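You operate a simulated robot arm through the tools that you are given. There is no shell and no other tool. Be economical: measure what you need, move in short steps, check, and stop when the job is done.

Carry out the task below with a simulated two-armed robot. There is one attempt and no reset: what you move stays moved.

## Task
Pick up the green nut driver from the plywood board on rack 30 with one hand, pass it to the other hand and put it on the lower shelf of the shade table.

It is judged by the outcome, as a careful person would: the job done as asked, and still so three seconds after it is handed in. It fails if anything else is knocked over, pushed out of place, dropped, spilled or broken.

## Robot
Two 7-joint arms with two-finger parallel grippers on one trunk, on a base that drives. Base frame: it is fixed to the floor where the robot stands at the start and does not move with it; the origin is under the middle of the robot, x ahead of it, y to its left, z up. Lengths are in m, angles in rad, forces in N, time in s.
The left shoulder is at the start at [0.06, 0.189, 1.128], the right one opposite. With the tool pointing down near the work surface each hand reaches from about 0.1 to 0.62 m from the robot's upright axis, wherever it stands, measured 20 degrees to its own side. Places, roughly: lower shelf of the shade table [-2.7, -0.7, 0.2]. Payload 3.43 kg a hand.
Tool frame (each hand has its own): the origin (TCP) lies between the finger pads and is the grasp point; the fingertips stand 0.03 m ahead of it; z points along the fingers, y is the line along which they close. The gripper opens to 0.094 m. The fingers are 0.028 m wide and 0.01 m thick; the gripper's body (0.05 by 0.096 m) begins 0.055 m behind the TCP.
Orientation is told as [roll, pitch, yaw] about the base's x, y, z axes, in that order, counted from this pose: with the fingers straight down and closing along the base's y, the tool's x points along the base's -x, its y along +y and its z along -z.

## Interface
- The arms move only by the tool drive_tool. It takes "left_targets", "right_targets" or both (then of equal length, played together; a hand with none holds still); each is a list that holds one entry, the list of rows, each a list of 7 numbers: the gripper command, from -1 (shut) to 1 (fully open), values between in proportion, then the shift along the base's x, y, z in m, then the turn, a rotation vector about the base's x, y, z in degrees. In form: [[[gripper, tx, ty, tz, rx, ry, rz], ...]]. A call has 1 to 20 rows; each row shifts and turns the commanded pose from where the row before left it. A row lasts 0.2 s, in which the tool goes at most 0.05 m and 0.15 rad; a call with a longer step from one row to the next is refused whole, and so is a gripper value outside its range. A pose out of reach is approached as far as the arm can. The call stops where the force on the tool passes 40 N (or 10 N more than at its start, if that is more) or the arm is blocked; 0.2 s more then pass. The fingers move at their own pace (about 0.153 m/s each) and stop on an object; they squeeze with about 37 N. The grip force told is the motor's: it shows also when the fingers shut on nothing. Time passes only in rows, and 0.2 s behind the last, so rows that do not move let the fingers close. The reply holds the time, the measured pose of the TCP, the force on the tool along the base axes, the opening and the grip force, in the units named above and with some noise, with the torque about the TCP (base axes, N m) and any sound that the robot's microphone picked up.
- Cameras (640 x 400 px; columns grow to the right, rows downward): "scene" is now at [-0.0009, 0.0067, 1.6585]; the picture's right is [0.09, -1.00, 0.00], its down [-0.91, -0.09, -0.41] and it looks along [0.41, 0.04, -0.91] (base axes); focal length 255 px, centre (320, 200). "left" rides on the left gripper at [0.076, -0.014, -0.102] in its tool frame; the picture's right is [0.18, 0.98, 0.00], its down [-0.75, 0.14, -0.64] and it looks along [-0.63, 0.12, 0.77] (tool axes); focal length 243 px, centre (320, 200). "right" rides on the right gripper at [0.076, 0.014, -0.103] in its tool frame; the picture's right is [-0.18, 0.98, 0.00], its down [-0.75, -0.14, -0.64] and it looks along [-0.63, -0.12, 0.77] (tool axes); focal length 243 px, centre (320, 200).
- get_image(camera): a new picture of that camera. The clock stands still meanwhile.
- move_column(by): slides the trunk up (or, below 0, down) by that many m; the arms and the scene camera ride with it, the base frame stays. It gives what a move gives, with no picture.
- steer(legs): drives the robot by 1 to 6 legs, each [ahead, left, turn to the left] in m, m and rad, along the robot's own axes; the way and the turn of a leg run together, so that a leg with both is an arc; at most 1.5 m and 3.142 rad a leg. The arms and the cameras ride along, it lands a little off, and it stops where it bumps. It gives what a move gives.
- head_to(pan, tilt): turns the head with the scene camera to pan (to the left, within 1.501 rad either way) and tilt (down, from -0.506 to 1.204), counted from straight ahead of the robot. It gives what a move gives.
- measure_at(camera, pixels): for up to 12 pixels [column, row] of the newest picture of that camera ("zoom" is the newest enlarged one), the place [x, y, z] in the base frame of the surface seen there, good to about 0.002 m. The clock stands still meanwhile.
- enlarge(camera, box): a new picture of the part [left, top, right, bottom] of that camera's present view, enlarged. The clock stands still meanwhile.
- finish_job(): hands the job in; it is judged then, once.

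Work in short steps. Measure before you move; look again where a grasp or a placing could have gone wrong, and mend it. You have 80 turns and 62 pictures in all, those below and enlarged ones among them. Open the grippers and draw the arms clear of the work before you hand the job in, unless the task says otherwise; then end with one line.

The tools are called as name(argument=value, ...) on one line, values as JSON. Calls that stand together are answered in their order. drive_tool: Moves the arms, as the interface text tells. Its arguments: {"type":"object","properties":{"left_targets":{"type":"array"},"right_targets":{"type":"array"}},"required":[]} The other tools are called the same way: move_column (by) slides the trunk up or down; steer (legs) drives the base; head_to (pan, tilt) turns the head that bears the scene camera; get_image (camera) takes a picture; measure_at (camera, pixels) gives the place of the surface under pixels of a picture; enlarge (camera, box) takes an enlarged picture of a part of a camera's view; finish_job () hands the job in.

At the start:

```text
time_s: 0.0
left_ee_pos: [0.2925, 0.1932, 0.9728]
left_orientation: [0.0, 0.0, 0.0]
left_wrist_force: [0.4, -0.9, 0.1]
left_wrist_torque: [-0.01, -0.01, -0.02]
left_opening: 0.094
left_grip_force: 0.0
right_ee_pos: [0.2835, -0.0306, 1.0097]
right_orientation: [-0.001, 0.0, -0.001]
right_wrist_force: [0.2, 0.1, 0.1]
right_wrist_torque: [-0.01, 0.01, -0.02]
right_opening: 0.0939
right_grip_force: 0.2
trunk travel left (down, up): [-0.8, 0.19]
robot x, y, heading: [-0.0057, 0.0013, 0.002]
head pan, tilt: [0.094, 1.15]
```

scene: 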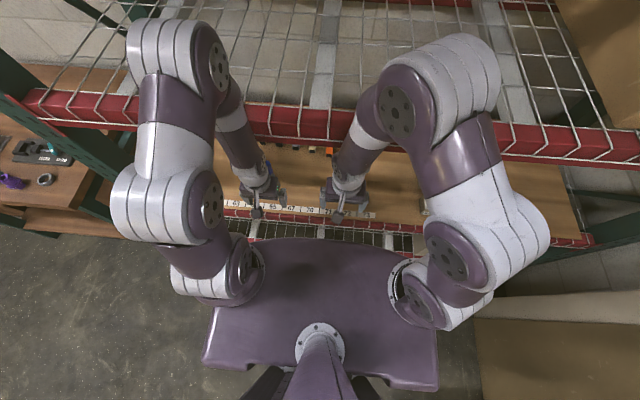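
right: 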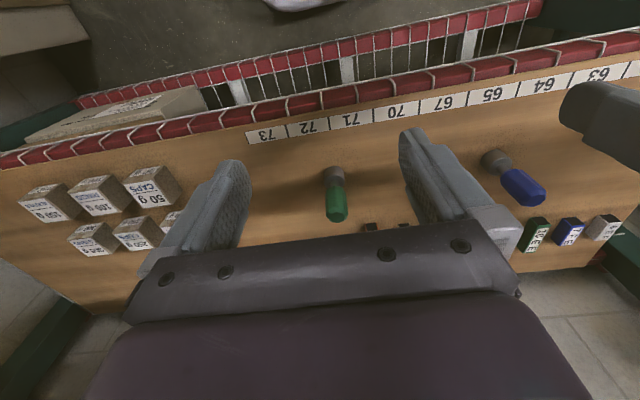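
left: 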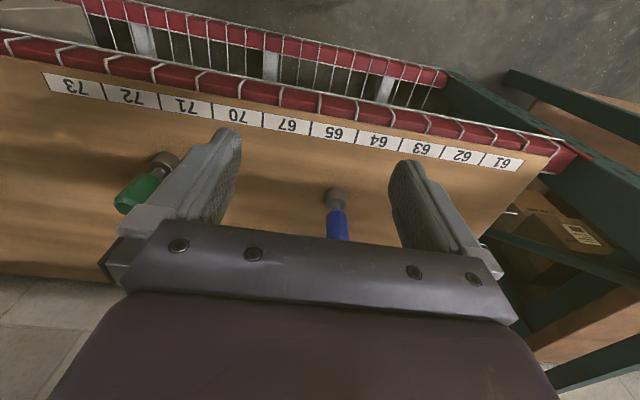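

The right picture shows the green nut driver at about (335,195), its grey socket at (334,175). I measure it and its surroundings.

measure_at(camera="right", pixels=[[334, 172], [335, 183], [336, 200], [338, 216], [300, 200], [370, 190], [280, 133], [330, 120], [330, 95], [370, 227], [330, 60], [520, 185]])

enlarge(camera="right", box=[240, 100, 440, 240])

```text
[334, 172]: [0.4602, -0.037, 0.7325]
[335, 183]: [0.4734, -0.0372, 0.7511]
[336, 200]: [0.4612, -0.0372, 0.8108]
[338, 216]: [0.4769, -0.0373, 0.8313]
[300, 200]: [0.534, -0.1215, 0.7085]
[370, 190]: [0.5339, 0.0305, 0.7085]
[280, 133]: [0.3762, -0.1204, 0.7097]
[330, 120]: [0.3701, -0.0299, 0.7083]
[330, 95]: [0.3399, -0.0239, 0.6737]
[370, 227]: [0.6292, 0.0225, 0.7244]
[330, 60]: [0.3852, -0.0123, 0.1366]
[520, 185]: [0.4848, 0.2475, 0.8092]
```

```text
2.86 times, centred on (340, 170) of right
```

zoom: 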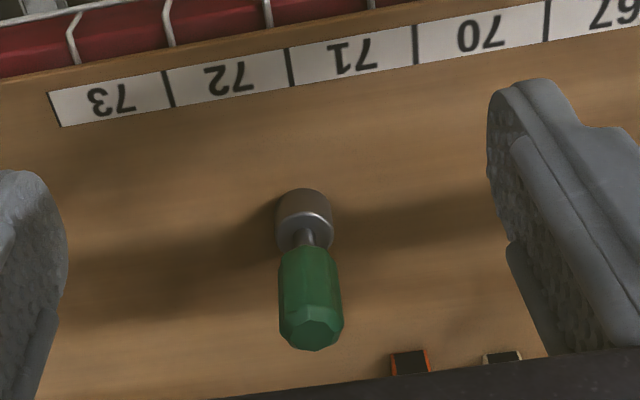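

The driver stands upright on its socket: axis near (0.474, -0.037), handle z 0.765–0.83. I measure the upper wire shelf in the scene picture and look for obstacles.

measure_at(camera="scene", pixels=[[300, 110], [300, 135], [325, 90], [560, 150], [60, 105], [290, 165], [310, 45], [340, 212], [380, 235], [20, 80], [600, 235], [325, 153]])

head_to(pan=0.0, tilt=0.75)

get_image(camera="scene")

```text
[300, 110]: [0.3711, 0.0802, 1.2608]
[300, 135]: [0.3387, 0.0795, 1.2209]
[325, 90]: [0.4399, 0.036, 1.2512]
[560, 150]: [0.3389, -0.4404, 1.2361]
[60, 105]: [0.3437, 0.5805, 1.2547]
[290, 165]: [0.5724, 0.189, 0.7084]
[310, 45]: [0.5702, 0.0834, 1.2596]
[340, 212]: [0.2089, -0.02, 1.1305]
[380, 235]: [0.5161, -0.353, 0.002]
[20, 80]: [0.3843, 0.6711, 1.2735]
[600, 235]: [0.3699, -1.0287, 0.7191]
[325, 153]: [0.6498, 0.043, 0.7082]
```

```text
time_s: 0.9
left_ee_pos: [0.2915, 0.1935, 0.9719]
left_orientation: [0.0, 0.001, 0.0]
left_wrist_force: [0.8, -0.3, 0.5]
left_wrist_torque: [-0.01, -0.02, 0.0]
left_opening: 0.0941
left_grip_force: 0.0
right_ee_pos: [0.2841, -0.0317, 1.0092]
right_orientation: [-0.001, 0.0, -0.001]
right_wrist_force: [-0.8, -0.4, -0.2]
right_wrist_torque: [0.0, 0.02, -0.01]
right_opening: 0.094
right_grip_force: 0.0
trunk travel left (down, up): [-0.8, 0.19]
robot x, y, heading: [0.0001, 0.0009, -0.0]
head pan, tilt: [0.0, 0.75]
```

```text
57 pictures are left
```

scene: 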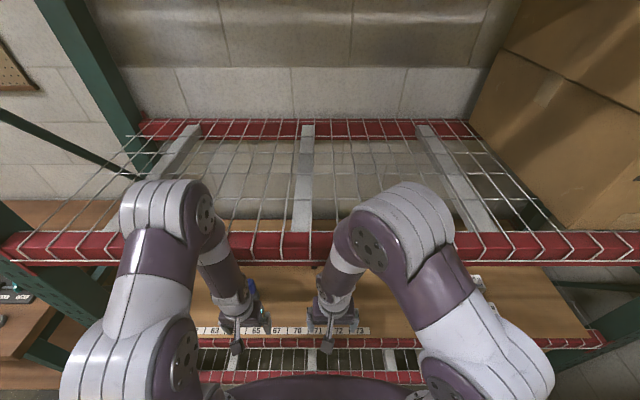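

Upper beam is at z 1.2–1.26, x≥0.33. I check how close the arms' upper parts are to it before moving, and read the driver's heights more finely in the zoom.

measure_at(camera="scene", pixels=[[400, 215], [375, 245], [345, 285], [165, 205], [220, 270], [325, 345], [300, 262], [300, 235], [300, 345]])

measure_at(camera="zoom", pixels=[[304, 196], [304, 212], [307, 223], [309, 240], [309, 256], [311, 290], [312, 316], [313, 335], [313, 346], [286, 290], [335, 290], [282, 225]])

```text
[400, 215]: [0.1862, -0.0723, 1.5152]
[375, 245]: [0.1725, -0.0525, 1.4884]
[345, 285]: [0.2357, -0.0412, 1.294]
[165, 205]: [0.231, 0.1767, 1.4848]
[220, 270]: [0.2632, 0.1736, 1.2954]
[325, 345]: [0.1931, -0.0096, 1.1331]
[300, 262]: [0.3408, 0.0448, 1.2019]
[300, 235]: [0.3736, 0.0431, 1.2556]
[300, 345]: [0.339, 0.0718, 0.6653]
```

```text
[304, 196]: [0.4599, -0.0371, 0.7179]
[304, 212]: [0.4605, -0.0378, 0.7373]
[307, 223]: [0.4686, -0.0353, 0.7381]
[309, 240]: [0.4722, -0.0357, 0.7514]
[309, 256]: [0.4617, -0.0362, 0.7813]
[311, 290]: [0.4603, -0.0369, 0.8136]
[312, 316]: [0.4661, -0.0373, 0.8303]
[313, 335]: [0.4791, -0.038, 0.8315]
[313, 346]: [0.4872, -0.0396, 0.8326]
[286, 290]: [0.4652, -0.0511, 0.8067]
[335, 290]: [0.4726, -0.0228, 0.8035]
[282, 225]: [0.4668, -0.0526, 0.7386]
```

The forearms stay at x≲0.26, in front of the beam at x≈0.335. I back off 0.25 m so the hand can be tilted freely in front of the rack, then lower the trunk.

steer(legs=[[-0.25, 0, 0]])

move_column(by=-0.15)

drive_tool(right_targets=[[[0.5, 0, 0, 0, 0, -8, 0], [0.5, 0, 0, 0, 0, -8, 0], [0.5, 0, 0, 0, 0, -8, 0], [0.5, 0, 0, 0, 0, -8, 0], [0.5, 0, 0, 0, 0, -8, 0], [0.5, 0, 0, 0, 0, -8, 0], [0.5, 0, 0, 0, 0, -8, 0], [0.5, 0, 0, 0, 0, -4, 0], [0.5, 0, 0, 0, 0, 0, 0]]])

get_image(camera="right")

get_image(camera="scene")

```text
time_s: 2.7
left_ee_pos: [0.0439, 0.1919, 0.9721]
left_orientation: [0.001, -0.001, 0.0]
left_wrist_force: [-0.3, -0.3, -0.9]
left_wrist_torque: [0.01, 0.0, 0.02]
left_opening: 0.0936
left_grip_force: 0.0
right_ee_pos: [0.0357, -0.0318, 1.0087]
right_orientation: [-0.002, 0.0, 0.001]
right_wrist_force: [0.0, 0.3, -0.4]
right_wrist_torque: [-0.01, 0.0, 0.0]
right_opening: 0.0941
right_grip_force: 0.1
trunk travel left (down, up): [-0.8, 0.19]
robot x, y, heading: [-0.2469, -0.0002, -0.002]
head pan, tilt: [0.0, 0.75]
```

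```text
time_s: 4.4
left_ee_pos: [0.0433, 0.1913, 0.8218]
left_orientation: [-0.001, 0.0, 0.0]
left_wrist_force: [-0.8, -0.7, 0.0]
left_wrist_torque: [-0.01, 0.02, -0.01]
left_opening: 0.0941
left_grip_force: 0.0
right_ee_pos: [0.0355, -0.031, 0.8592]
right_orientation: [0.001, 0.0, 0.002]
right_wrist_force: [-0.8, 0.7, 0.3]
right_wrist_torque: [0.02, -0.01, 0.0]
right_opening: 0.0939
right_grip_force: 0.1
trunk travel left (down, up): [-0.65, 0.34]
robot x, y, heading: [-0.2488, 0.0013, 0.0]
head pan, tilt: [0.0, 0.75]
```

```text
time_s: 5.1
left_ee_pos: [0.0426, 0.1924, 0.8217]
left_orientation: [0.001, -0.001, -0.001]
left_wrist_force: [0.4, 0.6, -0.2]
left_wrist_torque: [-0.03, 0.0, -0.02]
left_opening: 0.0939
left_grip_force: 0.0
right_ee_pos: [0.0382, -0.0286, 0.8627]
right_orientation: [0.007, -0.278, 0.001]
right_wrist_force: [0.6, 0.1, -0.5]
right_wrist_torque: [-0.02, 0.03, -0.07]
right_opening: 0.0706
right_grip_force: 0.0
right hand out of reach, approached as far as the arm can: row 3
trunk travel left (down, up): [-0.65, 0.34]
robot x, y, heading: [-0.2458, 0.0006, -0.004]
head pan, tilt: [0.0, 0.75]
stopped in row 3 (right hand): the force on the tool passed its limit at 48 N (the readings are from after the stop); the commanded pose is now the measured one
```

```text
56 pictures are left
```

right: 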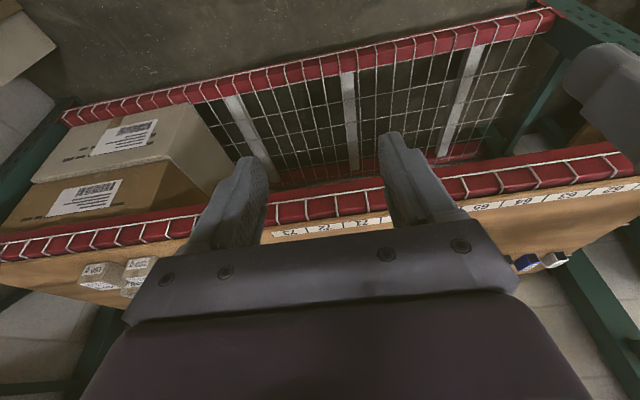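

```text
55 pictures are left
```

scene: 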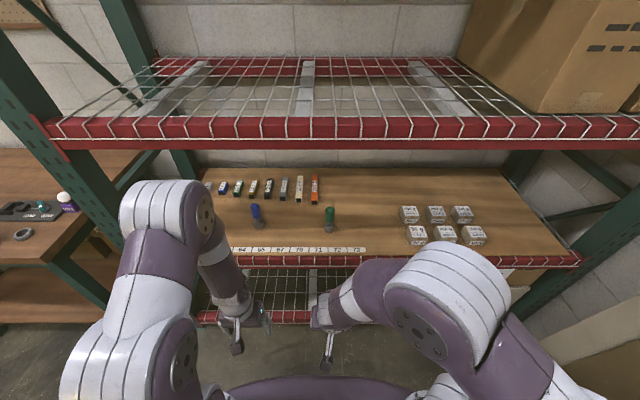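

The hand was too close to the body to tilt. I extend it forward 0.2 m (to x≈0.24, still in front of the rack edge) and then tilt.

drive_tool(right_targets=[[[0.3, 0.04, 0, 0, 0, 0, 0], [0.3, 0.04, 0, 0, 0, 0, 0], [0.3, 0.04, 0, 0, 0, 0, 0], [0.3, 0.04, 0, 0, 0, -2, 0], [0.3, 0.02, 0, 0, 0, -8, 0], [0.3, 0.0, 0, 0, 0, -8, 0], [0.3, 0, 0, 0, 0, -8, 0], [0.3, 0, 0, 0, 0, -8, 0], [0.3, 0, 0, 0, 0, -8, 0], [0.3, 0, 0, 0, 0, -2, 0], [0.3, 0, 0, 0, 0, 0, 0]]])

get_image(camera="scene")

```text
time_s: 7.5
left_ee_pos: [0.0427, 0.1941, 0.8221]
left_orientation: [-0.001, -0.001, -0.001]
left_wrist_force: [-0.6, 0.0, 0.3]
left_wrist_torque: [0.05, 0.02, -0.01]
left_opening: 0.094
left_grip_force: 0.2
right_ee_pos: [0.2188, -0.0281, 0.8635]
right_orientation: [0.001, -1.048, 0.005]
right_wrist_force: [0.6, -0.2, -0.7]
right_wrist_torque: [0.01, 0.02, -0.02]
right_opening: 0.0613
right_grip_force: 0.2
trunk travel left (down, up): [-0.65, 0.34]
robot x, y, heading: [-0.249, -0.0025, 0.002]
head pan, tilt: [0.0, 0.75]
```

```text
54 pictures are left
```

scene: 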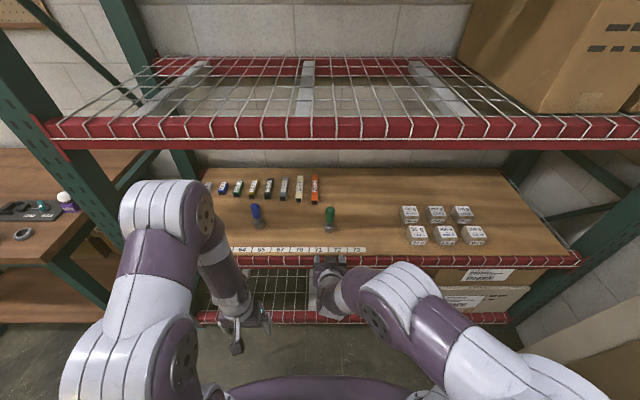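

The right hand is at 30° below horizontal. I view the driver from here and from the hand camera to refine its axis and handle heights.

enlarge(camera="scene", box=[290, 180, 370, 250])

get_image(camera="right")

```text
5.71 times, centred on (330, 215) of scene
```

zoom: 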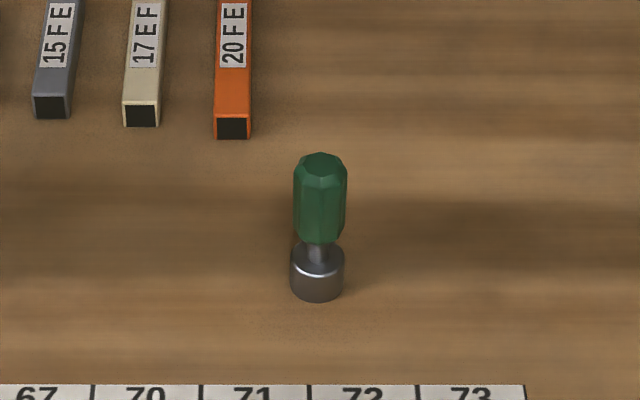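

```text
52 pictures are left
```

right: 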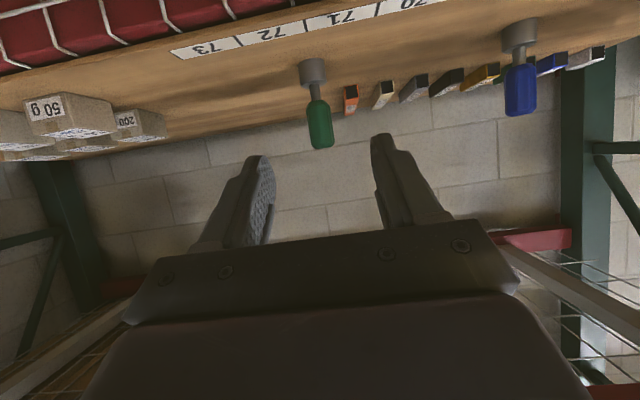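

measure_at(camera="zoom", pixels=[[319, 170], [319, 182], [319, 232], [319, 240], [318, 250], [317, 262], [317, 290], [298, 205], [343, 205], [232, 128]])

measure_at(camera="right", pixels=[[312, 65], [313, 78], [316, 90], [317, 101], [319, 120], [321, 138], [321, 146]])

```text
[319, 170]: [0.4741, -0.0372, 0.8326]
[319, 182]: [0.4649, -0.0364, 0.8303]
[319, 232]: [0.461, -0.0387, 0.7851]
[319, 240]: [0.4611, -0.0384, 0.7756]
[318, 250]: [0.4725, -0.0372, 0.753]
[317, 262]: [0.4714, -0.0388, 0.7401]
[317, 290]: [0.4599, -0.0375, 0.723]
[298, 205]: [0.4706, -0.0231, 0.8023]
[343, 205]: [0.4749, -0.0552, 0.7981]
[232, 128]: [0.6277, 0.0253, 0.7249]
```

```text
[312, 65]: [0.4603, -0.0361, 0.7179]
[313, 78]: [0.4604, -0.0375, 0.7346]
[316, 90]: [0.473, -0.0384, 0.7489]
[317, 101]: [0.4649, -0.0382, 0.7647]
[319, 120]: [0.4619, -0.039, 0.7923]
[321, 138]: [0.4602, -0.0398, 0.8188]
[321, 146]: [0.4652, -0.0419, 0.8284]
```

Axis is (0.4745, -0.0383), handle z 0.763–0.832. I drive 0.14 m ahead, bringing the hand to x≈0.36 at z 0.863, above the board and short of the driver.

steer(legs=[[0.14, 0, 0]])

get_image(camera="scene")

```text
time_s: 8.8
left_ee_pos: [0.188, 0.1923, 0.8217]
left_orientation: [-0.001, 0.001, -0.002]
left_wrist_force: [-0.4, 0.2, 0.1]
left_wrist_torque: [0.01, 0.0, 0.05]
left_opening: 0.0938
left_grip_force: 0.0
right_ee_pos: [0.3628, -0.0286, 0.8624]
right_orientation: [0.002, -1.046, 0.002]
right_wrist_force: [0.1, 0.1, -0.1]
right_wrist_torque: [-0.01, 0.0, 0.0]
right_opening: 0.0613
right_grip_force: 0.0
trunk travel left (down, up): [-0.65, 0.34]
robot x, y, heading: [-0.1086, -0.0017, -0.004]
head pan, tilt: [0.0, 0.75]
```

```text
51 pictures are left
```

scene: 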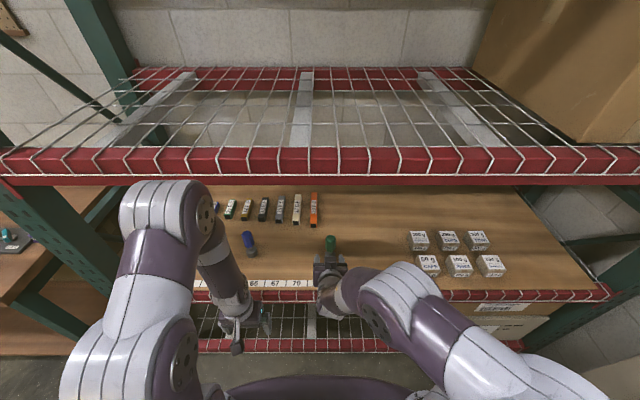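

Right TCP is (0.363,-0.0286,0.862). I align to the approach line and go half way, then check between the fingers.

drive_tool(right_targets=[[[0.3, 0.016, -0.0097, 0.008, 0, 0, 0], [0.3, 0.02, 0, -0.012, 0, 0, 0], [0.3, 0.02, 0, -0.012, 0, 0, 0], [0.3, 0, 0, 0, 0, 0, 0]]])

get_image(camera="right")

```text
time_s: 9.8
left_ee_pos: [0.1851, 0.1925, 0.8219]
left_orientation: [-0.001, 0.0, -0.002]
left_wrist_force: [1.1, 0.2, 0.0]
left_wrist_torque: [0.0, 0.0, 0.03]
left_opening: 0.0941
left_grip_force: 0.2
right_ee_pos: [0.4169, -0.0371, 0.8466]
right_orientation: [0.001, -1.046, 0.001]
right_wrist_force: [-0.9, 0.9, -0.3]
right_wrist_torque: [0.02, 0.02, 0.03]
right_opening: 0.0611
right_grip_force: 0.0
trunk travel left (down, up): [-0.65, 0.34]
robot x, y, heading: [-0.1081, -0.0008, -0.005]
head pan, tilt: [0.0, 0.75]
```

```text
50 pictures are left
```

right: 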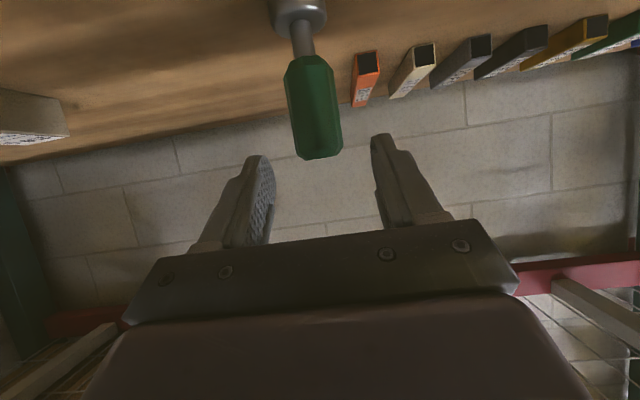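

The handle (315,120) is centred between the fingers. I go the rest, (+0.0575, -0.0015, -0.0315), and shut the gripper.

drive_tool(right_targets=[[[0.3, 0.02, -0.001, -0.011, 0, 0, 0], [0.3, 0.02, 0, -0.011, 0, 0, 0], [0.3, 0.0175, 0, -0.0095, 0, 0, 0], [0.3, 0, 0, 0, 0, 0, 0], [-1, 0, 0, 0, 0, 0, 0], [-1, 0, 0, 0, 0, 0, 0], [-1, 0, 0, 0, 0, 0, 0]]])

get_image(camera="right")

```text
time_s: 11.4
left_ee_pos: [0.1869, 0.1909, 0.8218]
left_orientation: [-0.001, 0.0, -0.002]
left_wrist_force: [-0.1, -0.9, -0.2]
left_wrist_torque: [-0.02, -0.01, -0.03]
left_opening: 0.0943
left_grip_force: 0.0
right_ee_pos: [0.4749, -0.0392, 0.8156]
right_orientation: [0.002, -1.045, 0.0]
right_wrist_force: [0.3, 0.0, -0.3]
right_wrist_torque: [0.01, -0.06, 0.01]
right_opening: 0.0387
right_grip_force: 36.9
trunk travel left (down, up): [-0.65, 0.34]
robot x, y, heading: [-0.1058, -0.0026, -0.002]
head pan, tilt: [0.0, 0.75]
```

```text
49 pictures are left
```

right: 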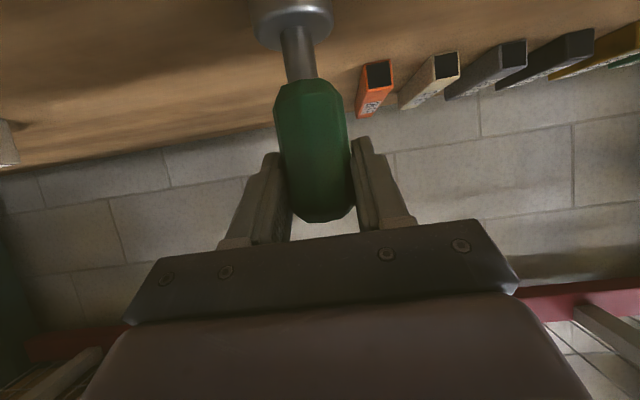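

The fingers press on the handle (opening 0.039, 37 N). I let it settle and lift 4 cm.

drive_tool(right_targets=[[[-1, 0, 0, 0, 0, 0, 0], [-1, 0, 0, 0.01, 0, 0, 0], [-1, 0, 0, 0.015, 0, 0, 0], [-1, 0, 0, 0.015, 0, 0, 0], [-1, 0, 0, 0, 0, 0, 0]]])

get_image(camera="right")

enlarge(camera="scene", box=[270, 190, 390, 320])

```text
time_s: 12.6
left_ee_pos: [0.1865, 0.1916, 0.8214]
left_orientation: [0.0, 0.0, -0.002]
left_wrist_force: [-0.4, -0.6, 0.4]
left_wrist_torque: [-0.02, 0.02, 0.01]
left_opening: 0.0942
left_grip_force: 0.1
right_ee_pos: [0.4754, -0.0398, 0.8549]
right_orientation: [0.001, -1.045, 0.002]
right_wrist_force: [0.3, 0.3, -2.2]
right_wrist_torque: [0.01, 0.0, -0.01]
right_opening: 0.0386
right_grip_force: 37.3
trunk travel left (down, up): [-0.65, 0.34]
robot x, y, heading: [-0.1076, -0.0004, -0.001]
head pan, tilt: [0.0, 0.75]
```

```text
48 pictures are left
```

right: 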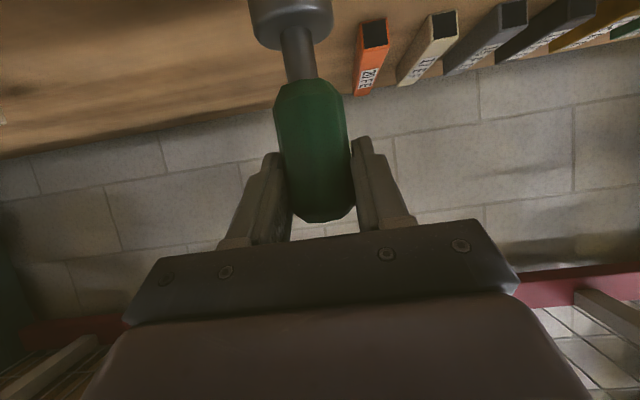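

```text
3.08 times, centred on (330, 255) of scene
```

zoom: 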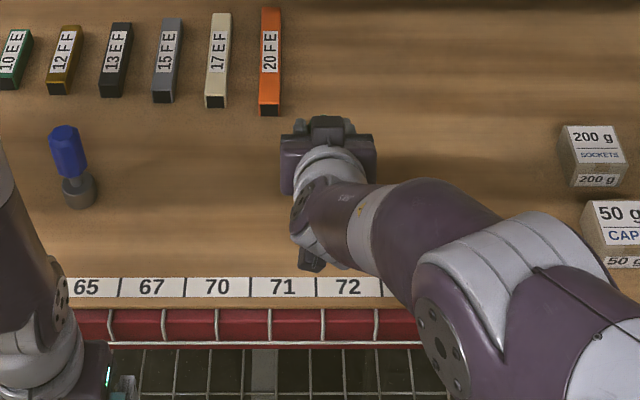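

The driver is lifted (weight −2.2 N). I back straight out 0.4 m, clear of the rack.

steer(legs=[[-0.4, 0, 0]])

head_to(pan=-1.5, tilt=0.5)

get_image(camera="scene")

```text
time_s: 15.1
left_ee_pos: [-0.2146, 0.1918, 0.8227]
left_orientation: [0.0, -0.001, -0.008]
left_wrist_force: [0.2, -0.6, -0.4]
left_wrist_torque: [-0.02, 0.02, -0.03]
left_opening: 0.0938
left_grip_force: 0.0
right_ee_pos: [0.0733, -0.039, 0.8551]
right_orientation: [0.001, -1.046, -0.003]
right_wrist_force: [-0.3, -0.1, -1.5]
right_wrist_torque: [0.01, 0.02, -0.03]
right_opening: 0.0388
right_grip_force: 37.4
trunk travel left (down, up): [-0.65, 0.34]
robot x, y, heading: [-0.5089, 0.0021, -0.009]
head pan, tilt: [0.0, 0.75]
```

```text
time_s: 16.7
left_ee_pos: [-0.2153, 0.1917, 0.8216]
left_orientation: [0.002, -0.001, -0.006]
left_wrist_force: [0.3, 0.5, -0.7]
left_wrist_torque: [-0.05, 0.02, -0.02]
left_opening: 0.094
left_grip_force: 0.1
right_ee_pos: [0.0727, -0.0408, 0.8544]
right_orientation: [0.002, -1.045, -0.002]
right_wrist_force: [0.3, -0.6, -0.8]
right_wrist_torque: [0.01, 0.02, 0.01]
right_opening: 0.0384
right_grip_force: 37.3
trunk travel left (down, up): [-0.65, 0.34]
robot x, y, heading: [-0.5093, 0.002, -0.008]
head pan, tilt: [-1.499, 0.499]
```

```text
46 pictures are left
```

scene: 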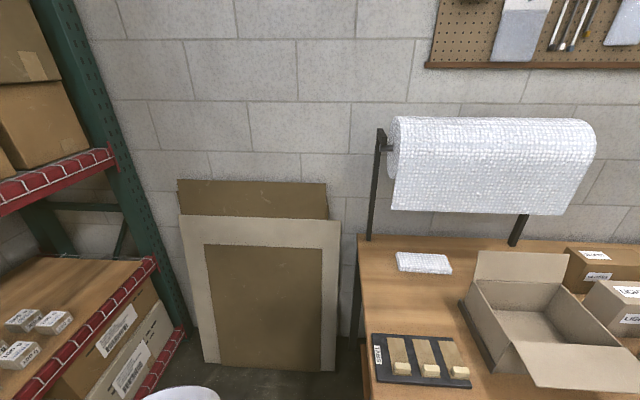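

A bench stands on the right side. I measure its near edge and the floor room before turning around towards the shade table.

measure_at(camera="scene", pixels=[[375, 390], [362, 330], [540, 395], [350, 385], [610, 395]])

head_to(pan=1.5, tilt=0.5)

get_image(camera="scene")

```text
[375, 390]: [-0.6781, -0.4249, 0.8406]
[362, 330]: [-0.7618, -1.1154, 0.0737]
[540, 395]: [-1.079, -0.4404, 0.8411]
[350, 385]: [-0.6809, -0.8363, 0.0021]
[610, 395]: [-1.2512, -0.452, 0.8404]
```

```text
time_s: 19.3
left_ee_pos: [-0.2149, 0.193, 0.8231]
left_orientation: [0.0, -0.001, -0.007]
left_wrist_force: [-0.4, 0.9, -0.4]
left_wrist_torque: [-0.01, 0.02, -0.02]
left_opening: 0.0941
left_grip_force: 0.0
right_ee_pos: [0.074, -0.0409, 0.854]
right_orientation: [0.003, -1.047, -0.003]
right_wrist_force: [0.1, 0.2, -1.8]
right_wrist_torque: [0.0, 0.03, -0.01]
right_opening: 0.0388
right_grip_force: 36.8
trunk travel left (down, up): [-0.65, 0.34]
robot x, y, heading: [-0.5059, -0.0017, -0.005]
head pan, tilt: [1.499, 0.499]
```

```text
45 pictures are left
```

scene: 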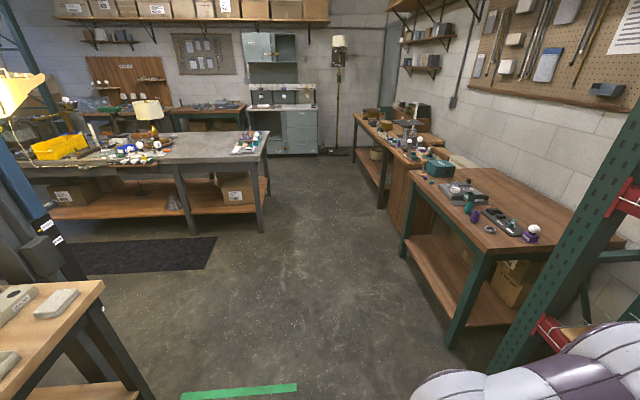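

Open floor lies to the left. I measure the bits of furniture behind-left (table corner at (100,285)) and floor points.

measure_at(camera="scene", pixels=[[100, 285], [20, 395], [240, 390], [35, 240], [130, 390], [60, 345], [260, 225], [490, 260], [410, 240]])

steer(legs=[[0.1, 0.15, 1.57]])

get_image(camera="scene")

```text
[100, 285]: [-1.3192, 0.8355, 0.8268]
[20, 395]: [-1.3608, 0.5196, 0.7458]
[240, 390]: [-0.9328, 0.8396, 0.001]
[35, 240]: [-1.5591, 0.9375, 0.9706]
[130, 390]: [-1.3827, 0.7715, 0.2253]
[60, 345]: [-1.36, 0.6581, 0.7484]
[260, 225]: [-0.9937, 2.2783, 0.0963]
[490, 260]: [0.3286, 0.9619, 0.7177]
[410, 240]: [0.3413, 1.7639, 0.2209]
```

```text
time_s: 23.6
left_ee_pos: [-0.7359, 0.447, 0.821]
left_orientation: [-0.001, -0.001, 1.587]
left_wrist_force: [0.6, 0.1, -0.4]
left_wrist_torque: [0.01, 0.02, -0.03]
left_opening: 0.0938
left_grip_force: 0.0
right_ee_pos: [-0.5093, 0.7424, 0.8552]
right_orientation: [0.003, -1.045, 1.591]
right_wrist_force: [0.8, -0.1, -2.0]
right_wrist_torque: [-0.01, 0.01, 0.01]
right_opening: 0.0386
right_grip_force: 37.3
trunk travel left (down, up): [-0.65, 0.34]
robot x, y, heading: [-0.5374, 0.1574, 1.586]
head pan, tilt: [1.499, 0.499]
```

```text
44 pictures are left
```

scene: 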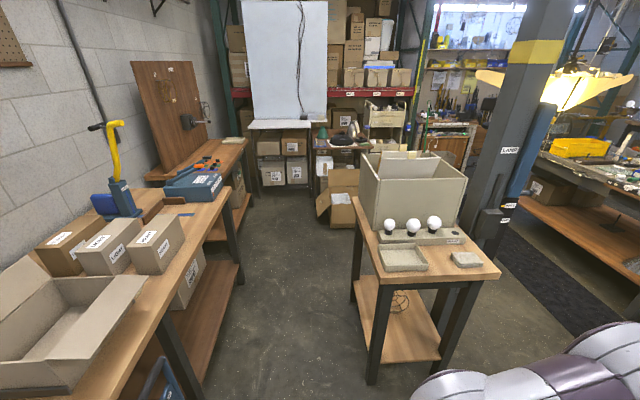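

Now the camera faces the shop's rear. I measure candidates for the shade table near (-2.7,-0.7) and the aisle.

measure_at(camera="scene", pixels=[[240, 150], [225, 185], [245, 215], [190, 200], [205, 265], [240, 265], [210, 335], [355, 235], [400, 330], [340, 140], [340, 200], [280, 125]])

enlarge(camera="scene", box=[120, 80, 400, 255])

```text
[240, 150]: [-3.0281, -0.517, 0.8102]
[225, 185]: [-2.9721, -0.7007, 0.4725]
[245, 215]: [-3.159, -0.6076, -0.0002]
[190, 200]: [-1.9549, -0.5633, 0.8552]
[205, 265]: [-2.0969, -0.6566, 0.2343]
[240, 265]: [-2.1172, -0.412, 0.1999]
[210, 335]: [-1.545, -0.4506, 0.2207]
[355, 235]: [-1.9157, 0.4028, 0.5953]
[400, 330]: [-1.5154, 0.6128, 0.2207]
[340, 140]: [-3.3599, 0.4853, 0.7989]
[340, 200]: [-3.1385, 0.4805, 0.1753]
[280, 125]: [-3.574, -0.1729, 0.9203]
```

```text
2.29 times, centred on (260, 168) of scene
```

zoom: 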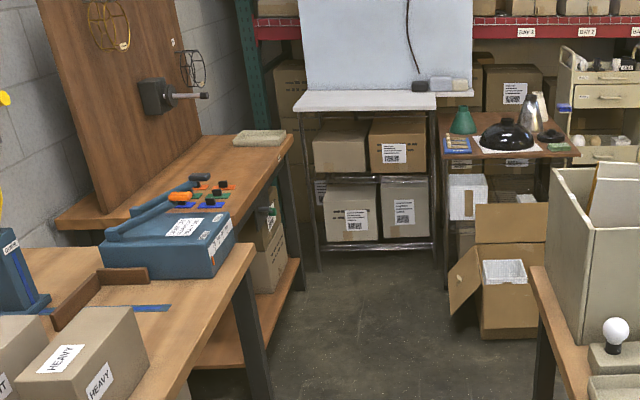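

The shade table is the bench beyond (x −2.2…−3.1, front edge y≈−0.45, shelf z≈0.2). There is open space here, so I do the handover now: look ahead, yaw the right hand +20°, and bring the left hand out to the side while tilting it to horizontal.

head_to(pan=0.0, tilt=0.9)

drive_tool(left_targets=[[[0.3, -0.03, 0.035, 0, 0, 0, 0], [0.3, -0.03, 0.035, 0, 0, 0, 0], [0.3, -0.03, 0.035, 0, 0, 0, 0], [0.3, -0.03, 0.035, 0, 0, 0, 0], [0.3, -0.02, 0.02, 0, 8, 0, 0], [0.3, 0, 0, 0, 8, 0, 0], [0.3, 0, 0, 0, 8, 0, 0], [0.3, 0, 0, 0, 8, 0, 0], [0.3, 0, 0, 0, 8, 0, 0], [0.3, 0, 0, 0, 8, 0, 0], [0.3, 0, 0, 0, 8, 0, 0], [0.3, 0, 0, 0, 8, 0, 0]]], right_targets=[[[-1, 0, 0, 0, 0, 0, 5], [-1, 0, 0, 0, 0, 0, 5], [-1, 0, 0, 0, 0, 0, 5], [-1, 0, 0, 0, 0, 0, 5], [-1, 0, 0, 0, 0, 0, 0], [-1, 0, 0, 0, 0, 0, 0], [-1, 0, 0, 0, 0, 0, 0], [-1, 0, 0, 0, 0, 0, 0], [-1, 0, 0, 0, 0, 0, 0], [-1, 0, 0, 0, 0, 0, 0], [-1, 0, 0, 0, 0, 0, 0], [-1, 0, 0, 0, 0, 0, 0]]])

get_image(camera="scene")

```text
time_s: 25.2
left_ee_pos: [-0.7363, 0.4476, 0.8221]
left_orientation: [0.0, 0.002, 1.587]
left_wrist_force: [0.2, -0.2, -0.5]
left_wrist_torque: [-0.01, 0.01, -0.02]
left_opening: 0.0939
left_grip_force: 0.1
right_ee_pos: [-0.5089, 0.7415, 0.8546]
right_orientation: [0.001, -1.046, 1.589]
right_wrist_force: [0.0, -0.9, -1.5]
right_wrist_torque: [0.02, -0.02, -0.03]
right_opening: 0.0385
right_grip_force: 37.0
trunk travel left (down, up): [-0.65, 0.34]
robot x, y, heading: [-0.5401, 0.1631, 1.584]
head pan, tilt: [0.0, 0.901]
```

```text
time_s: 27.8
left_ee_pos: [-0.8713, 0.6081, 0.821]
left_orientation: [-0.049, -1.062, 1.605]
left_wrist_force: [-0.4, 0.1, 0.4]
left_wrist_torque: [-0.02, -0.02, 0.0]
left_opening: 0.0612
left_grip_force: 0.1
left hand out of reach, approached as far as the arm can: row 9
right_ee_pos: [-0.5185, 0.7428, 0.8571]
right_orientation: [-0.006, -1.044, 1.806]
right_wrist_force: [-0.5, -0.2, -2.2]
right_wrist_torque: [-0.06, 0.02, -0.02]
right_opening: 0.0385
right_grip_force: 37.0
right hand out of reach, approached as far as the arm can: row 3, 4
trunk travel left (down, up): [-0.65, 0.34]
robot x, y, heading: [-0.5431, 0.162, 1.587]
head pan, tilt: [0.0, 0.901]
```

```text
42 pictures are left
```

scene: 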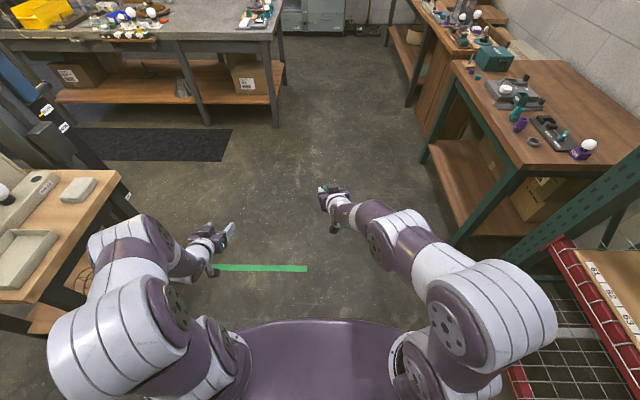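

Left is at 61° pitch at f≈0.45; right yawed ~12°. Next I yaw the left hand −56° towards the driver, staying put.

drive_tool(left_targets=[[[0.3, 0, 0.01, 0, 0, 0, -8], [0.3, 0, 0.01, 0, 0, 0, -8], [0.3, 0, 0.01, 0, 0, 0, -8], [0.3, 0, 0.01, 0, 0, 0, -8], [0.3, 0, 0.01, 0, 0, 0, -8], [0.3, 0, 0.01, 0, 0, 0, -8], [0.3, 0, 0, 0, 0, 0, -8], [0.3, 0, 0, 0, 0, 0, 0]]])

```text
time_s: 29.6
left_ee_pos: [-0.8732, 0.6434, 0.8199]
left_orientation: [-0.049, -1.059, 1.117]
left_wrist_force: [0.4, -0.4, 0.5]
left_wrist_torque: [0.0, 0.0, 0.02]
left_opening: 0.061
left_grip_force: 0.0
left hand out of reach, approached as far as the arm can: row 4, 5, 6, 7
right_ee_pos: [-0.5196, 0.7432, 0.857]
right_orientation: [-0.007, -1.043, 1.808]
right_wrist_force: [0.3, 0.0, -2.4]
right_wrist_torque: [0.01, 0.0, 0.02]
right_opening: 0.0388
right_grip_force: 37.3
trunk travel left (down, up): [-0.65, 0.34]
robot x, y, heading: [-0.5387, 0.1608, 1.59]
head pan, tilt: [0.0, 0.901]
```

Left yaw stuck at −27° here. I test whether the right hand can yaw more when it is closer in: pull it back 0.12 m and yaw.

drive_tool(right_targets=[[[-1, 0, -0.03, 0, 0, 0, 0], [-1, 0, -0.03, 0, 0, 0, 0], [-1, 0, -0.03, 0, 0, 0, 5], [-1, 0, -0.03, 0, 0, 0, 7], [-1, 0, 0, 0, 0, 0, 7], [-1, 0, 0, 0, 0, 0, 7], [-1, 0, 0, 0, 0, 0, 7], [-1, 0, 0, 0, 0, 0, 7], [-1, 0, 0, 0, 0, 0, 0]]])

get_image(camera="scene")

```text
time_s: 31.6
left_ee_pos: [-0.8724, 0.6433, 0.8222]
left_orientation: [-0.049, -1.061, 1.117]
left_wrist_force: [-0.7, 0.6, -1.1]
left_wrist_torque: [-0.04, -0.01, -0.02]
left_opening: 0.0611
left_grip_force: 0.1
right_ee_pos: [-0.71, 0.4655, 0.8842]
right_orientation: [-0.021, -1.055, 2.452]
right_wrist_force: [0.6, -0.6, -1.9]
right_wrist_torque: [-0.05, 0.0, 0.01]
right_opening: 0.0385
right_grip_force: 36.9
right hand out of reach, approached as far as the arm can: row 3, 4, 5, 6, 7, 8
trunk travel left (down, up): [-0.65, 0.34]
robot x, y, heading: [-0.5397, 0.1629, 1.586]
head pan, tilt: [0.0, 0.901]
```

```text
41 pictures are left
```

scene: 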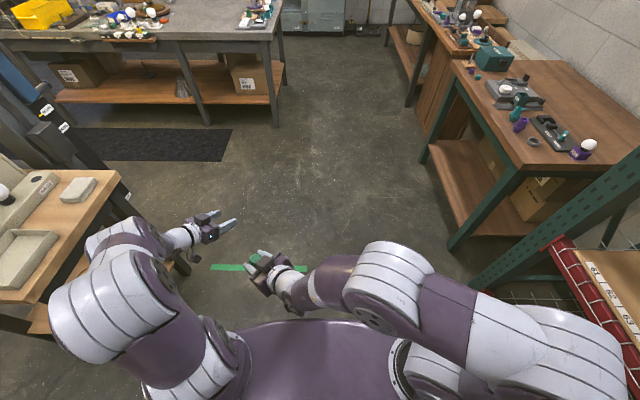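

Yawing pulls the hand inward, so large yaw is not available; a ~45° angle between the hands suffices (the right hand slopes 30° up from the driver, the left will stay level below it). I undo the right yaw by 28° and see where it lands.

drive_tool(right_targets=[[[-1, 0, 0.0, 0, 0, 0, -7], [-1, 0, 0.0, 0, 0, 0, -7], [-1, 0, 0.0, 0, 0, 0, -7], [-1, 0, 0, 0, 0, 0, -7], [-1, 0, 0, 0, 0, 0, 0], [-1, 0, 0, 0, 0, 0, 0]]])

```text
time_s: 32.2
left_ee_pos: [-0.8726, 0.6435, 0.8213]
left_orientation: [-0.049, -1.061, 1.118]
left_wrist_force: [0.1, -0.2, -0.2]
left_wrist_torque: [-0.03, 0.01, -0.01]
left_opening: 0.061
left_grip_force: 0.1
right_ee_pos: [-0.6775, 0.5032, 0.8771]
right_orientation: [-0.01, -1.044, 2.113]
right_wrist_force: [0.8, 0.0, -0.6]
right_wrist_torque: [-0.03, -0.01, 0.0]
right_opening: 0.0388
right_grip_force: 36.7
trunk travel left (down, up): [-0.65, 0.34]
robot x, y, heading: [-0.5419, 0.1606, 1.59]
head pan, tilt: [0.0, 0.901]
stopped in row 3 (right hand): the arm was blocked; the commanded pose is now the measured one
```

The commanded pose is reset to the measured one (f 0.34, l 0.135, yaw 30°). I move the right hand out ahead to about f 0.52, l 0.03 in small steps.

drive_tool(right_targets=[[[-1, 0.015, 0.025, 0, 0, 0, -1], [-1, 0.015, 0.025, 0, 0, 0, -1], [-1, 0.015, 0.025, 0, 0, 0, -1], [-1, 0.015, 0.025, 0, 0, 0, -1], [-1, 0.015, 0.025, -0.005, 0, 0, -1], [-1, 0.015, 0.025, -0.005, 0, 0, -1], [-1, 0.015, 0.025, -0.005, 0, 0, -1], [-1, 0, 0, 0, 0, 0, 0]]])

drive_tool(left_targets=[[[0.3, 0, 0, 0, 7, 0, 0], [0.3, 0, 0, 0, 7, 0, 0], [0.3, 0, 0, 0, 7, 0, 0], [0.3, 0, 0, 0, 0, 0, 0]]])

get_image(camera="scene")

```text
time_s: 34.0
left_ee_pos: [-0.8734, 0.6429, 0.8217]
left_orientation: [-0.048, -1.058, 1.114]
left_wrist_force: [0.2, -0.5, -0.6]
left_wrist_torque: [0.03, -0.02, 0.03]
left_opening: 0.0611
left_grip_force: 0.1
right_ee_pos: [-0.5868, 0.6525, 0.8738]
right_orientation: [-0.021, -1.042, 1.991]
right_wrist_force: [0.0, 0.2, -0.5]
right_wrist_torque: [-0.01, -0.01, -0.01]
right_opening: 0.0387
right_grip_force: 36.3
right hand out of reach, approached as far as the arm can: row 6, 7
trunk travel left (down, up): [-0.65, 0.34]
robot x, y, heading: [-0.5365, 0.1572, 1.586]
head pan, tilt: [0.0, 0.901]
```

```text
time_s: 35.0
left_ee_pos: [-0.8724, 0.642, 0.8206]
left_orientation: [-0.05, -1.058, 1.117]
left_wrist_force: [0.9, -0.8, 0.1]
left_wrist_torque: [0.0, 0.01, 0.0]
left_opening: 0.0614
left_grip_force: 0.1
left hand out of reach, approached as far as the arm can: row 1, 2, 3
right_ee_pos: [-0.5876, 0.654, 0.8739]
right_orientation: [-0.019, -1.042, 1.99]
right_wrist_force: [-0.1, -0.7, -2.5]
right_wrist_torque: [0.0, 0.02, -0.03]
right_opening: 0.0386
right_grip_force: 37.0
trunk travel left (down, up): [-0.65, 0.34]
robot x, y, heading: [-0.539, 0.1569, 1.582]
head pan, tilt: [0.0, 0.901]
```

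```text
40 pictures are left
```

scene: 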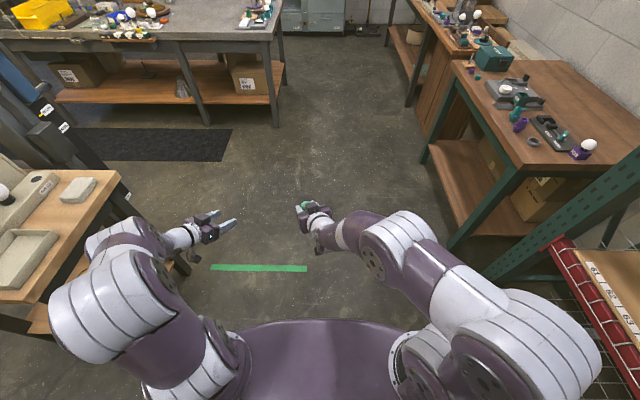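

I measure the left arm's links to understand what limits its tilt.

measure_at(camera="scene", pixels=[[220, 350], [160, 320], [90, 300], [120, 250], [150, 240], [185, 238], [205, 225], [400, 250], [500, 330], [355, 232]])

```text
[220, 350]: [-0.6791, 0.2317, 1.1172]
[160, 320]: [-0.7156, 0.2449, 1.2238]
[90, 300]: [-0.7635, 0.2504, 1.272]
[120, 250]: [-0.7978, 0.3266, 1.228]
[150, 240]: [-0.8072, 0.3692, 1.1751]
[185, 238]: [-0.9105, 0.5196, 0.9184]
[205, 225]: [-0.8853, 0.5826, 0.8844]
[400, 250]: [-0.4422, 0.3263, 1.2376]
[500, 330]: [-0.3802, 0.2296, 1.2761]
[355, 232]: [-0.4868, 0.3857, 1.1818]
```

The elbows are high and the forearms steep, which limits the tilt. I raise both hands 0.2 m so that the forearms flatten, then pitch the left further.

drive_tool(left_targets=[[[0.3, 0, 0, 0.03, 0, 0, 0], [0.3, 0, 0, 0.03, 0, 0, 0], [0.3, 0, 0, 0.03, 0, 0, 0], [0.3, 0, 0, 0.03, 0, 0, 0], [0.3, 0, 0, 0.03, 0, 0, 0], [0.3, 0, 0, 0.03, 0, 0, 0], [0.3, 0, 0, 0.02, 6, 0, 0], [0.3, 0, 0, 0, 7, 0, 0], [0.3, 0, 0, 0, 7, 0, 0], [0.3, 0, 0, 0, 6, 0, 0], [0.3, 0, 0, 0, 0, 0, 0]]], right_targets=[[[-1, 0, 0, 0.03, 0, 0, 0], [-1, 0, 0, 0.03, 0, 0, 0], [-1, 0, 0, 0.03, 0, 0, 0], [-1, 0, 0, 0.03, 0, 0, 0], [-1, 0, 0, 0.03, 0, 0, 0], [-1, 0, 0, 0.03, 0, 0, 0], [-1, 0, 0, 0.02, 0, 0, 0], [-1, 0, 0, 0, 0, 0, 0], [-1, 0, 0, 0, 0, 0, 0], [-1, 0, 0, 0, 0, 0, 0], [-1, 0, 0, 0, 0, 0, 0]]])

```text
time_s: 37.4
left_ee_pos: [-0.8836, 0.6601, 1.0309]
left_orientation: [-0.009, -1.079, 1.086]
left_wrist_force: [0.3, 0.9, 0.0]
left_wrist_torque: [0.04, 0.02, -0.06]
left_opening: 0.0612
left_grip_force: 0.1
left hand out of reach, approached as far as the arm can: row 7, 8, 9, 10
right_ee_pos: [-0.59, 0.6538, 1.0729]
right_orientation: [-0.01, -1.044, 1.99]
right_wrist_force: [0.4, -0.6, -1.6]
right_wrist_torque: [0.02, 0.0, 0.01]
right_opening: 0.0387
right_grip_force: 37.1
trunk travel left (down, up): [-0.65, 0.34]
robot x, y, heading: [-0.5416, 0.1607, 1.589]
head pan, tilt: [0.0, 0.901]
```

Still limited at 62°. The forearm points outward while the hand yaws in; I extend the left hand 0.1 m ahead and reduce its yaw while pitching, as a test.

drive_tool(left_targets=[[[0.3, 0, 0.03, 0, 0, 0, 4], [0.3, 0, 0.03, 0, 0, 0, 4], [0.3, 0.0, 0.03, 0, 0, 0, 4], [0.3, 0, 0, 0, 7, 0, 0], [0.3, 0, 0, 0, 7, 0, 0], [0.3, 0, 0, 0, 7, 0, 0], [0.3, 0, 0, 0, 0, 0, 0]]])

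get_image(camera="scene")

```text
time_s: 39.0
left_ee_pos: [-0.8829, 0.7502, 1.0305]
left_orientation: [0.61, -1.404, 0.704]
left_wrist_force: [-0.1, -0.1, 0.7]
left_wrist_torque: [-0.01, 0.01, 0.01]
left_opening: 0.061
left_grip_force: 0.0
right_ee_pos: [-0.5891, 0.6556, 1.0723]
right_orientation: [-0.011, -1.044, 1.99]
right_wrist_force: [0.0, 0.3, -0.9]
right_wrist_torque: [0.0, 0.02, -0.01]
right_opening: 0.0385
right_grip_force: 37.3
trunk travel left (down, up): [-0.65, 0.34]
robot x, y, heading: [-0.5403, 0.1591, 1.584]
head pan, tilt: [0.0, 0.901]
```

```text
39 pictures are left
```

scene: 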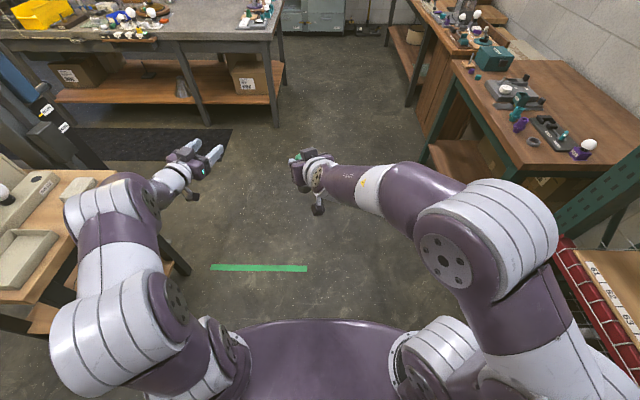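

Extending worked: left now points yaw −14°, 8° down. I try more yaw on the right hand at this height, and level the left hand's roll while yawing it −10°.

drive_tool(right_targets=[[[-1, 0, 0, 0, 0, 0, 5], [-1, 0, 0, 0, 0, 0, 5], [-1, 0, 0, 0, 0, 0, 5], [-1, 0, 0, 0, 0, 0, 5], [-1, 0, 0, 0, 0, 0, 0]]], left_targets=[[[0.3, 0, 0, 0, -1.35, -5.3, 0.7], [0.3, 0, 0, 0, 0, 0, -4], [0.3, 0, 0, 0, 0, 0, -4], [0.3, 0, 0, 0, 0, 0, -4], [0.3, 0, 0, 0, 0, 0, 0]]])

```text
time_s: 40.2
left_ee_pos: [-0.8833, 0.7503, 1.0318]
left_orientation: [0.0, -1.431, 1.253]
left_wrist_force: [0.4, 0.2, -0.7]
left_wrist_torque: [-0.01, 0.03, 0.0]
left_opening: 0.0611
left_grip_force: 0.1
left hand out of reach, approached as far as the arm can: row 3, 4
right_ee_pos: [-0.5976, 0.6453, 1.0697]
right_orientation: [-0.014, -1.043, 2.078]
right_wrist_force: [-0.9, 0.0, -1.9]
right_wrist_torque: [-0.03, 0.01, 0.03]
right_opening: 0.0387
right_grip_force: 37.4
right hand out of reach, approached as far as the arm can: row 1, 2, 3, 4
trunk travel left (down, up): [-0.65, 0.34]
robot x, y, heading: [-0.5355, 0.1608, 1.581]
head pan, tilt: [0.0, 0.901]
```

Left is level with yaw −19°, right yaw +28°: 47° apart, enough. I bring the right hand 0.08 m ahead and see if it keeps its yaw.

drive_tool(right_targets=[[[-1, 0, 0.02, 0, 0, 0, 0], [-1, 0, 0.02, 0, 0, 0, 0], [-1, 0, 0.02, 0, 0, 0, 0], [-1, 0, 0.02, 0, 0, 0, 0], [-1, 0, 0, 0, 0, 0, 0]]])

```text
time_s: 41.4
left_ee_pos: [-0.8829, 0.7501, 1.0321]
left_orientation: [0.0, -1.431, 1.25]
left_wrist_force: [0.1, -0.2, -0.2]
left_wrist_torque: [0.0, 0.01, 0.0]
left_opening: 0.0609
left_grip_force: 0.1
right_ee_pos: [-0.5967, 0.7237, 1.0702]
right_orientation: [-0.014, -1.043, 2.079]
right_wrist_force: [-0.3, 0.1, -1.3]
right_wrist_torque: [0.01, -0.04, 0.05]
right_opening: 0.0385
right_grip_force: 36.6
trunk travel left (down, up): [-0.65, 0.34]
robot x, y, heading: [-0.5382, 0.1638, 1.585]
head pan, tilt: [0.0, 0.901]
```

Good: right TCP (−0.597,0.724,1.070), yaw kept. I add 8° of right yaw and bring the left hand in to a standoff ~0.08 m short of the driver, below the right hand, at z 1.026.

drive_tool(right_targets=[[[-1, 0, 0, 0, 0, 0, 4], [-1, 0, 0, 0, 0, 0, 4], [-1, 0, 0, 0, 0, 0, 0], [-1, 0, 0, 0, 0, 0, 0], [-1, 0, 0, 0, 0, 0, 0], [-1, 0, 0, 0, 0, 0, 0], [-1, 0, 0, 0, 0, 0, 0], [-1, 0, 0, 0, 0, 0, 0], [-1, 0, 0, 0, 0, 0, 0]]], left_targets=[[[0.3, 0.03, -0.015, -0.003, 0, 0, 0], [0.3, 0.03, -0.015, -0.003, 0, 0, 0], [0.3, 0.03, -0.015, 0, 0, 0, 0], [0.3, 0.03, -0.015, 0, 0, 0, 0], [0.3, 0.03, -0.015, 0, 0, 0, 0], [0.3, 0.03, -0.015, 0, 0, 0, 0], [0.3, 0.03, -0.01, 0, 0, 0, 0], [0.3, 0.03, 0, 0, 0, 0, 0], [0.3, 0, 0, 0, 0, 0, 0]]])

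get_image(camera="scene")

get_image(camera="left")

```text
time_s: 43.4
left_ee_pos: [-0.6409, 0.6736, 1.0332]
left_orientation: [-0.003, -1.43, 1.254]
left_wrist_force: [0.1, -0.7, -0.2]
left_wrist_torque: [-0.02, -0.03, -0.02]
left_opening: 0.0611
left_grip_force: 0.0
left hand out of reach, approached as far as the arm can: row 5, 6, 7
right_ee_pos: [-0.5955, 0.7242, 1.0718]
right_orientation: [-0.013, -1.043, 2.216]
right_wrist_force: [0.3, -1.0, -1.9]
right_wrist_torque: [-0.01, -0.04, 0.01]
right_opening: 0.0387
right_grip_force: 36.9
trunk travel left (down, up): [-0.65, 0.34]
robot x, y, heading: [-0.5376, 0.163, 1.585]
head pan, tilt: [0.0, 0.901]
```

```text
38 pictures are left
```

scene: 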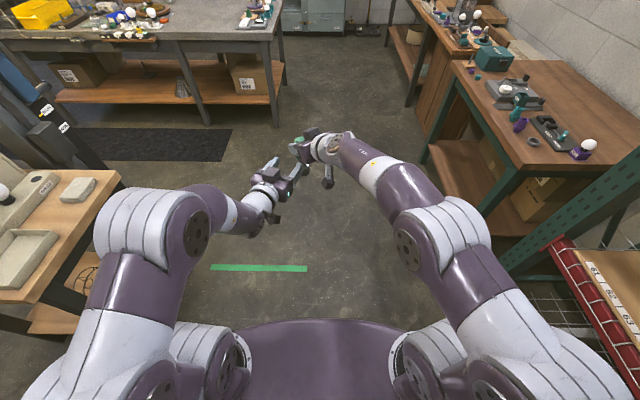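

```text
37 pictures are left
```

left: 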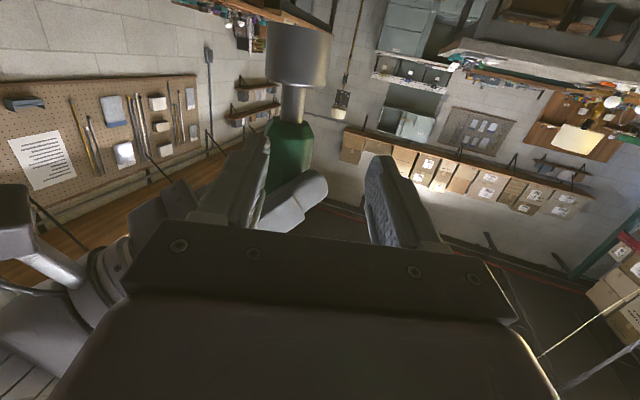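

The left camera shows the driver socket-up in the picture: socket (298,55), shaft (292,105), handle (290,150), with the right finger at (300,195). I measure them to line up the left grasp.

measure_at(camera="left", pixels=[[298, 40], [297, 75], [293, 92], [292, 105], [290, 122], [289, 135], [289, 160], [300, 195], [260, 150], [380, 170], [310, 150], [320, 180]])

```text
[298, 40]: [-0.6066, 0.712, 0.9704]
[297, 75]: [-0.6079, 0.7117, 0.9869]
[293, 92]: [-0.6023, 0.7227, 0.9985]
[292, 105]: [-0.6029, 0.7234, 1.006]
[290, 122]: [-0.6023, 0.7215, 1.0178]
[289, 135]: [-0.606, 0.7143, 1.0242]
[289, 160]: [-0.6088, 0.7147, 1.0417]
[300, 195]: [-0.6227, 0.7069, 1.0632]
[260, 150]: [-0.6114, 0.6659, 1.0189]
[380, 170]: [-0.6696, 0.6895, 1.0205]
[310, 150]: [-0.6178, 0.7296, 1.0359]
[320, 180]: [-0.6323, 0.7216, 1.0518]
```

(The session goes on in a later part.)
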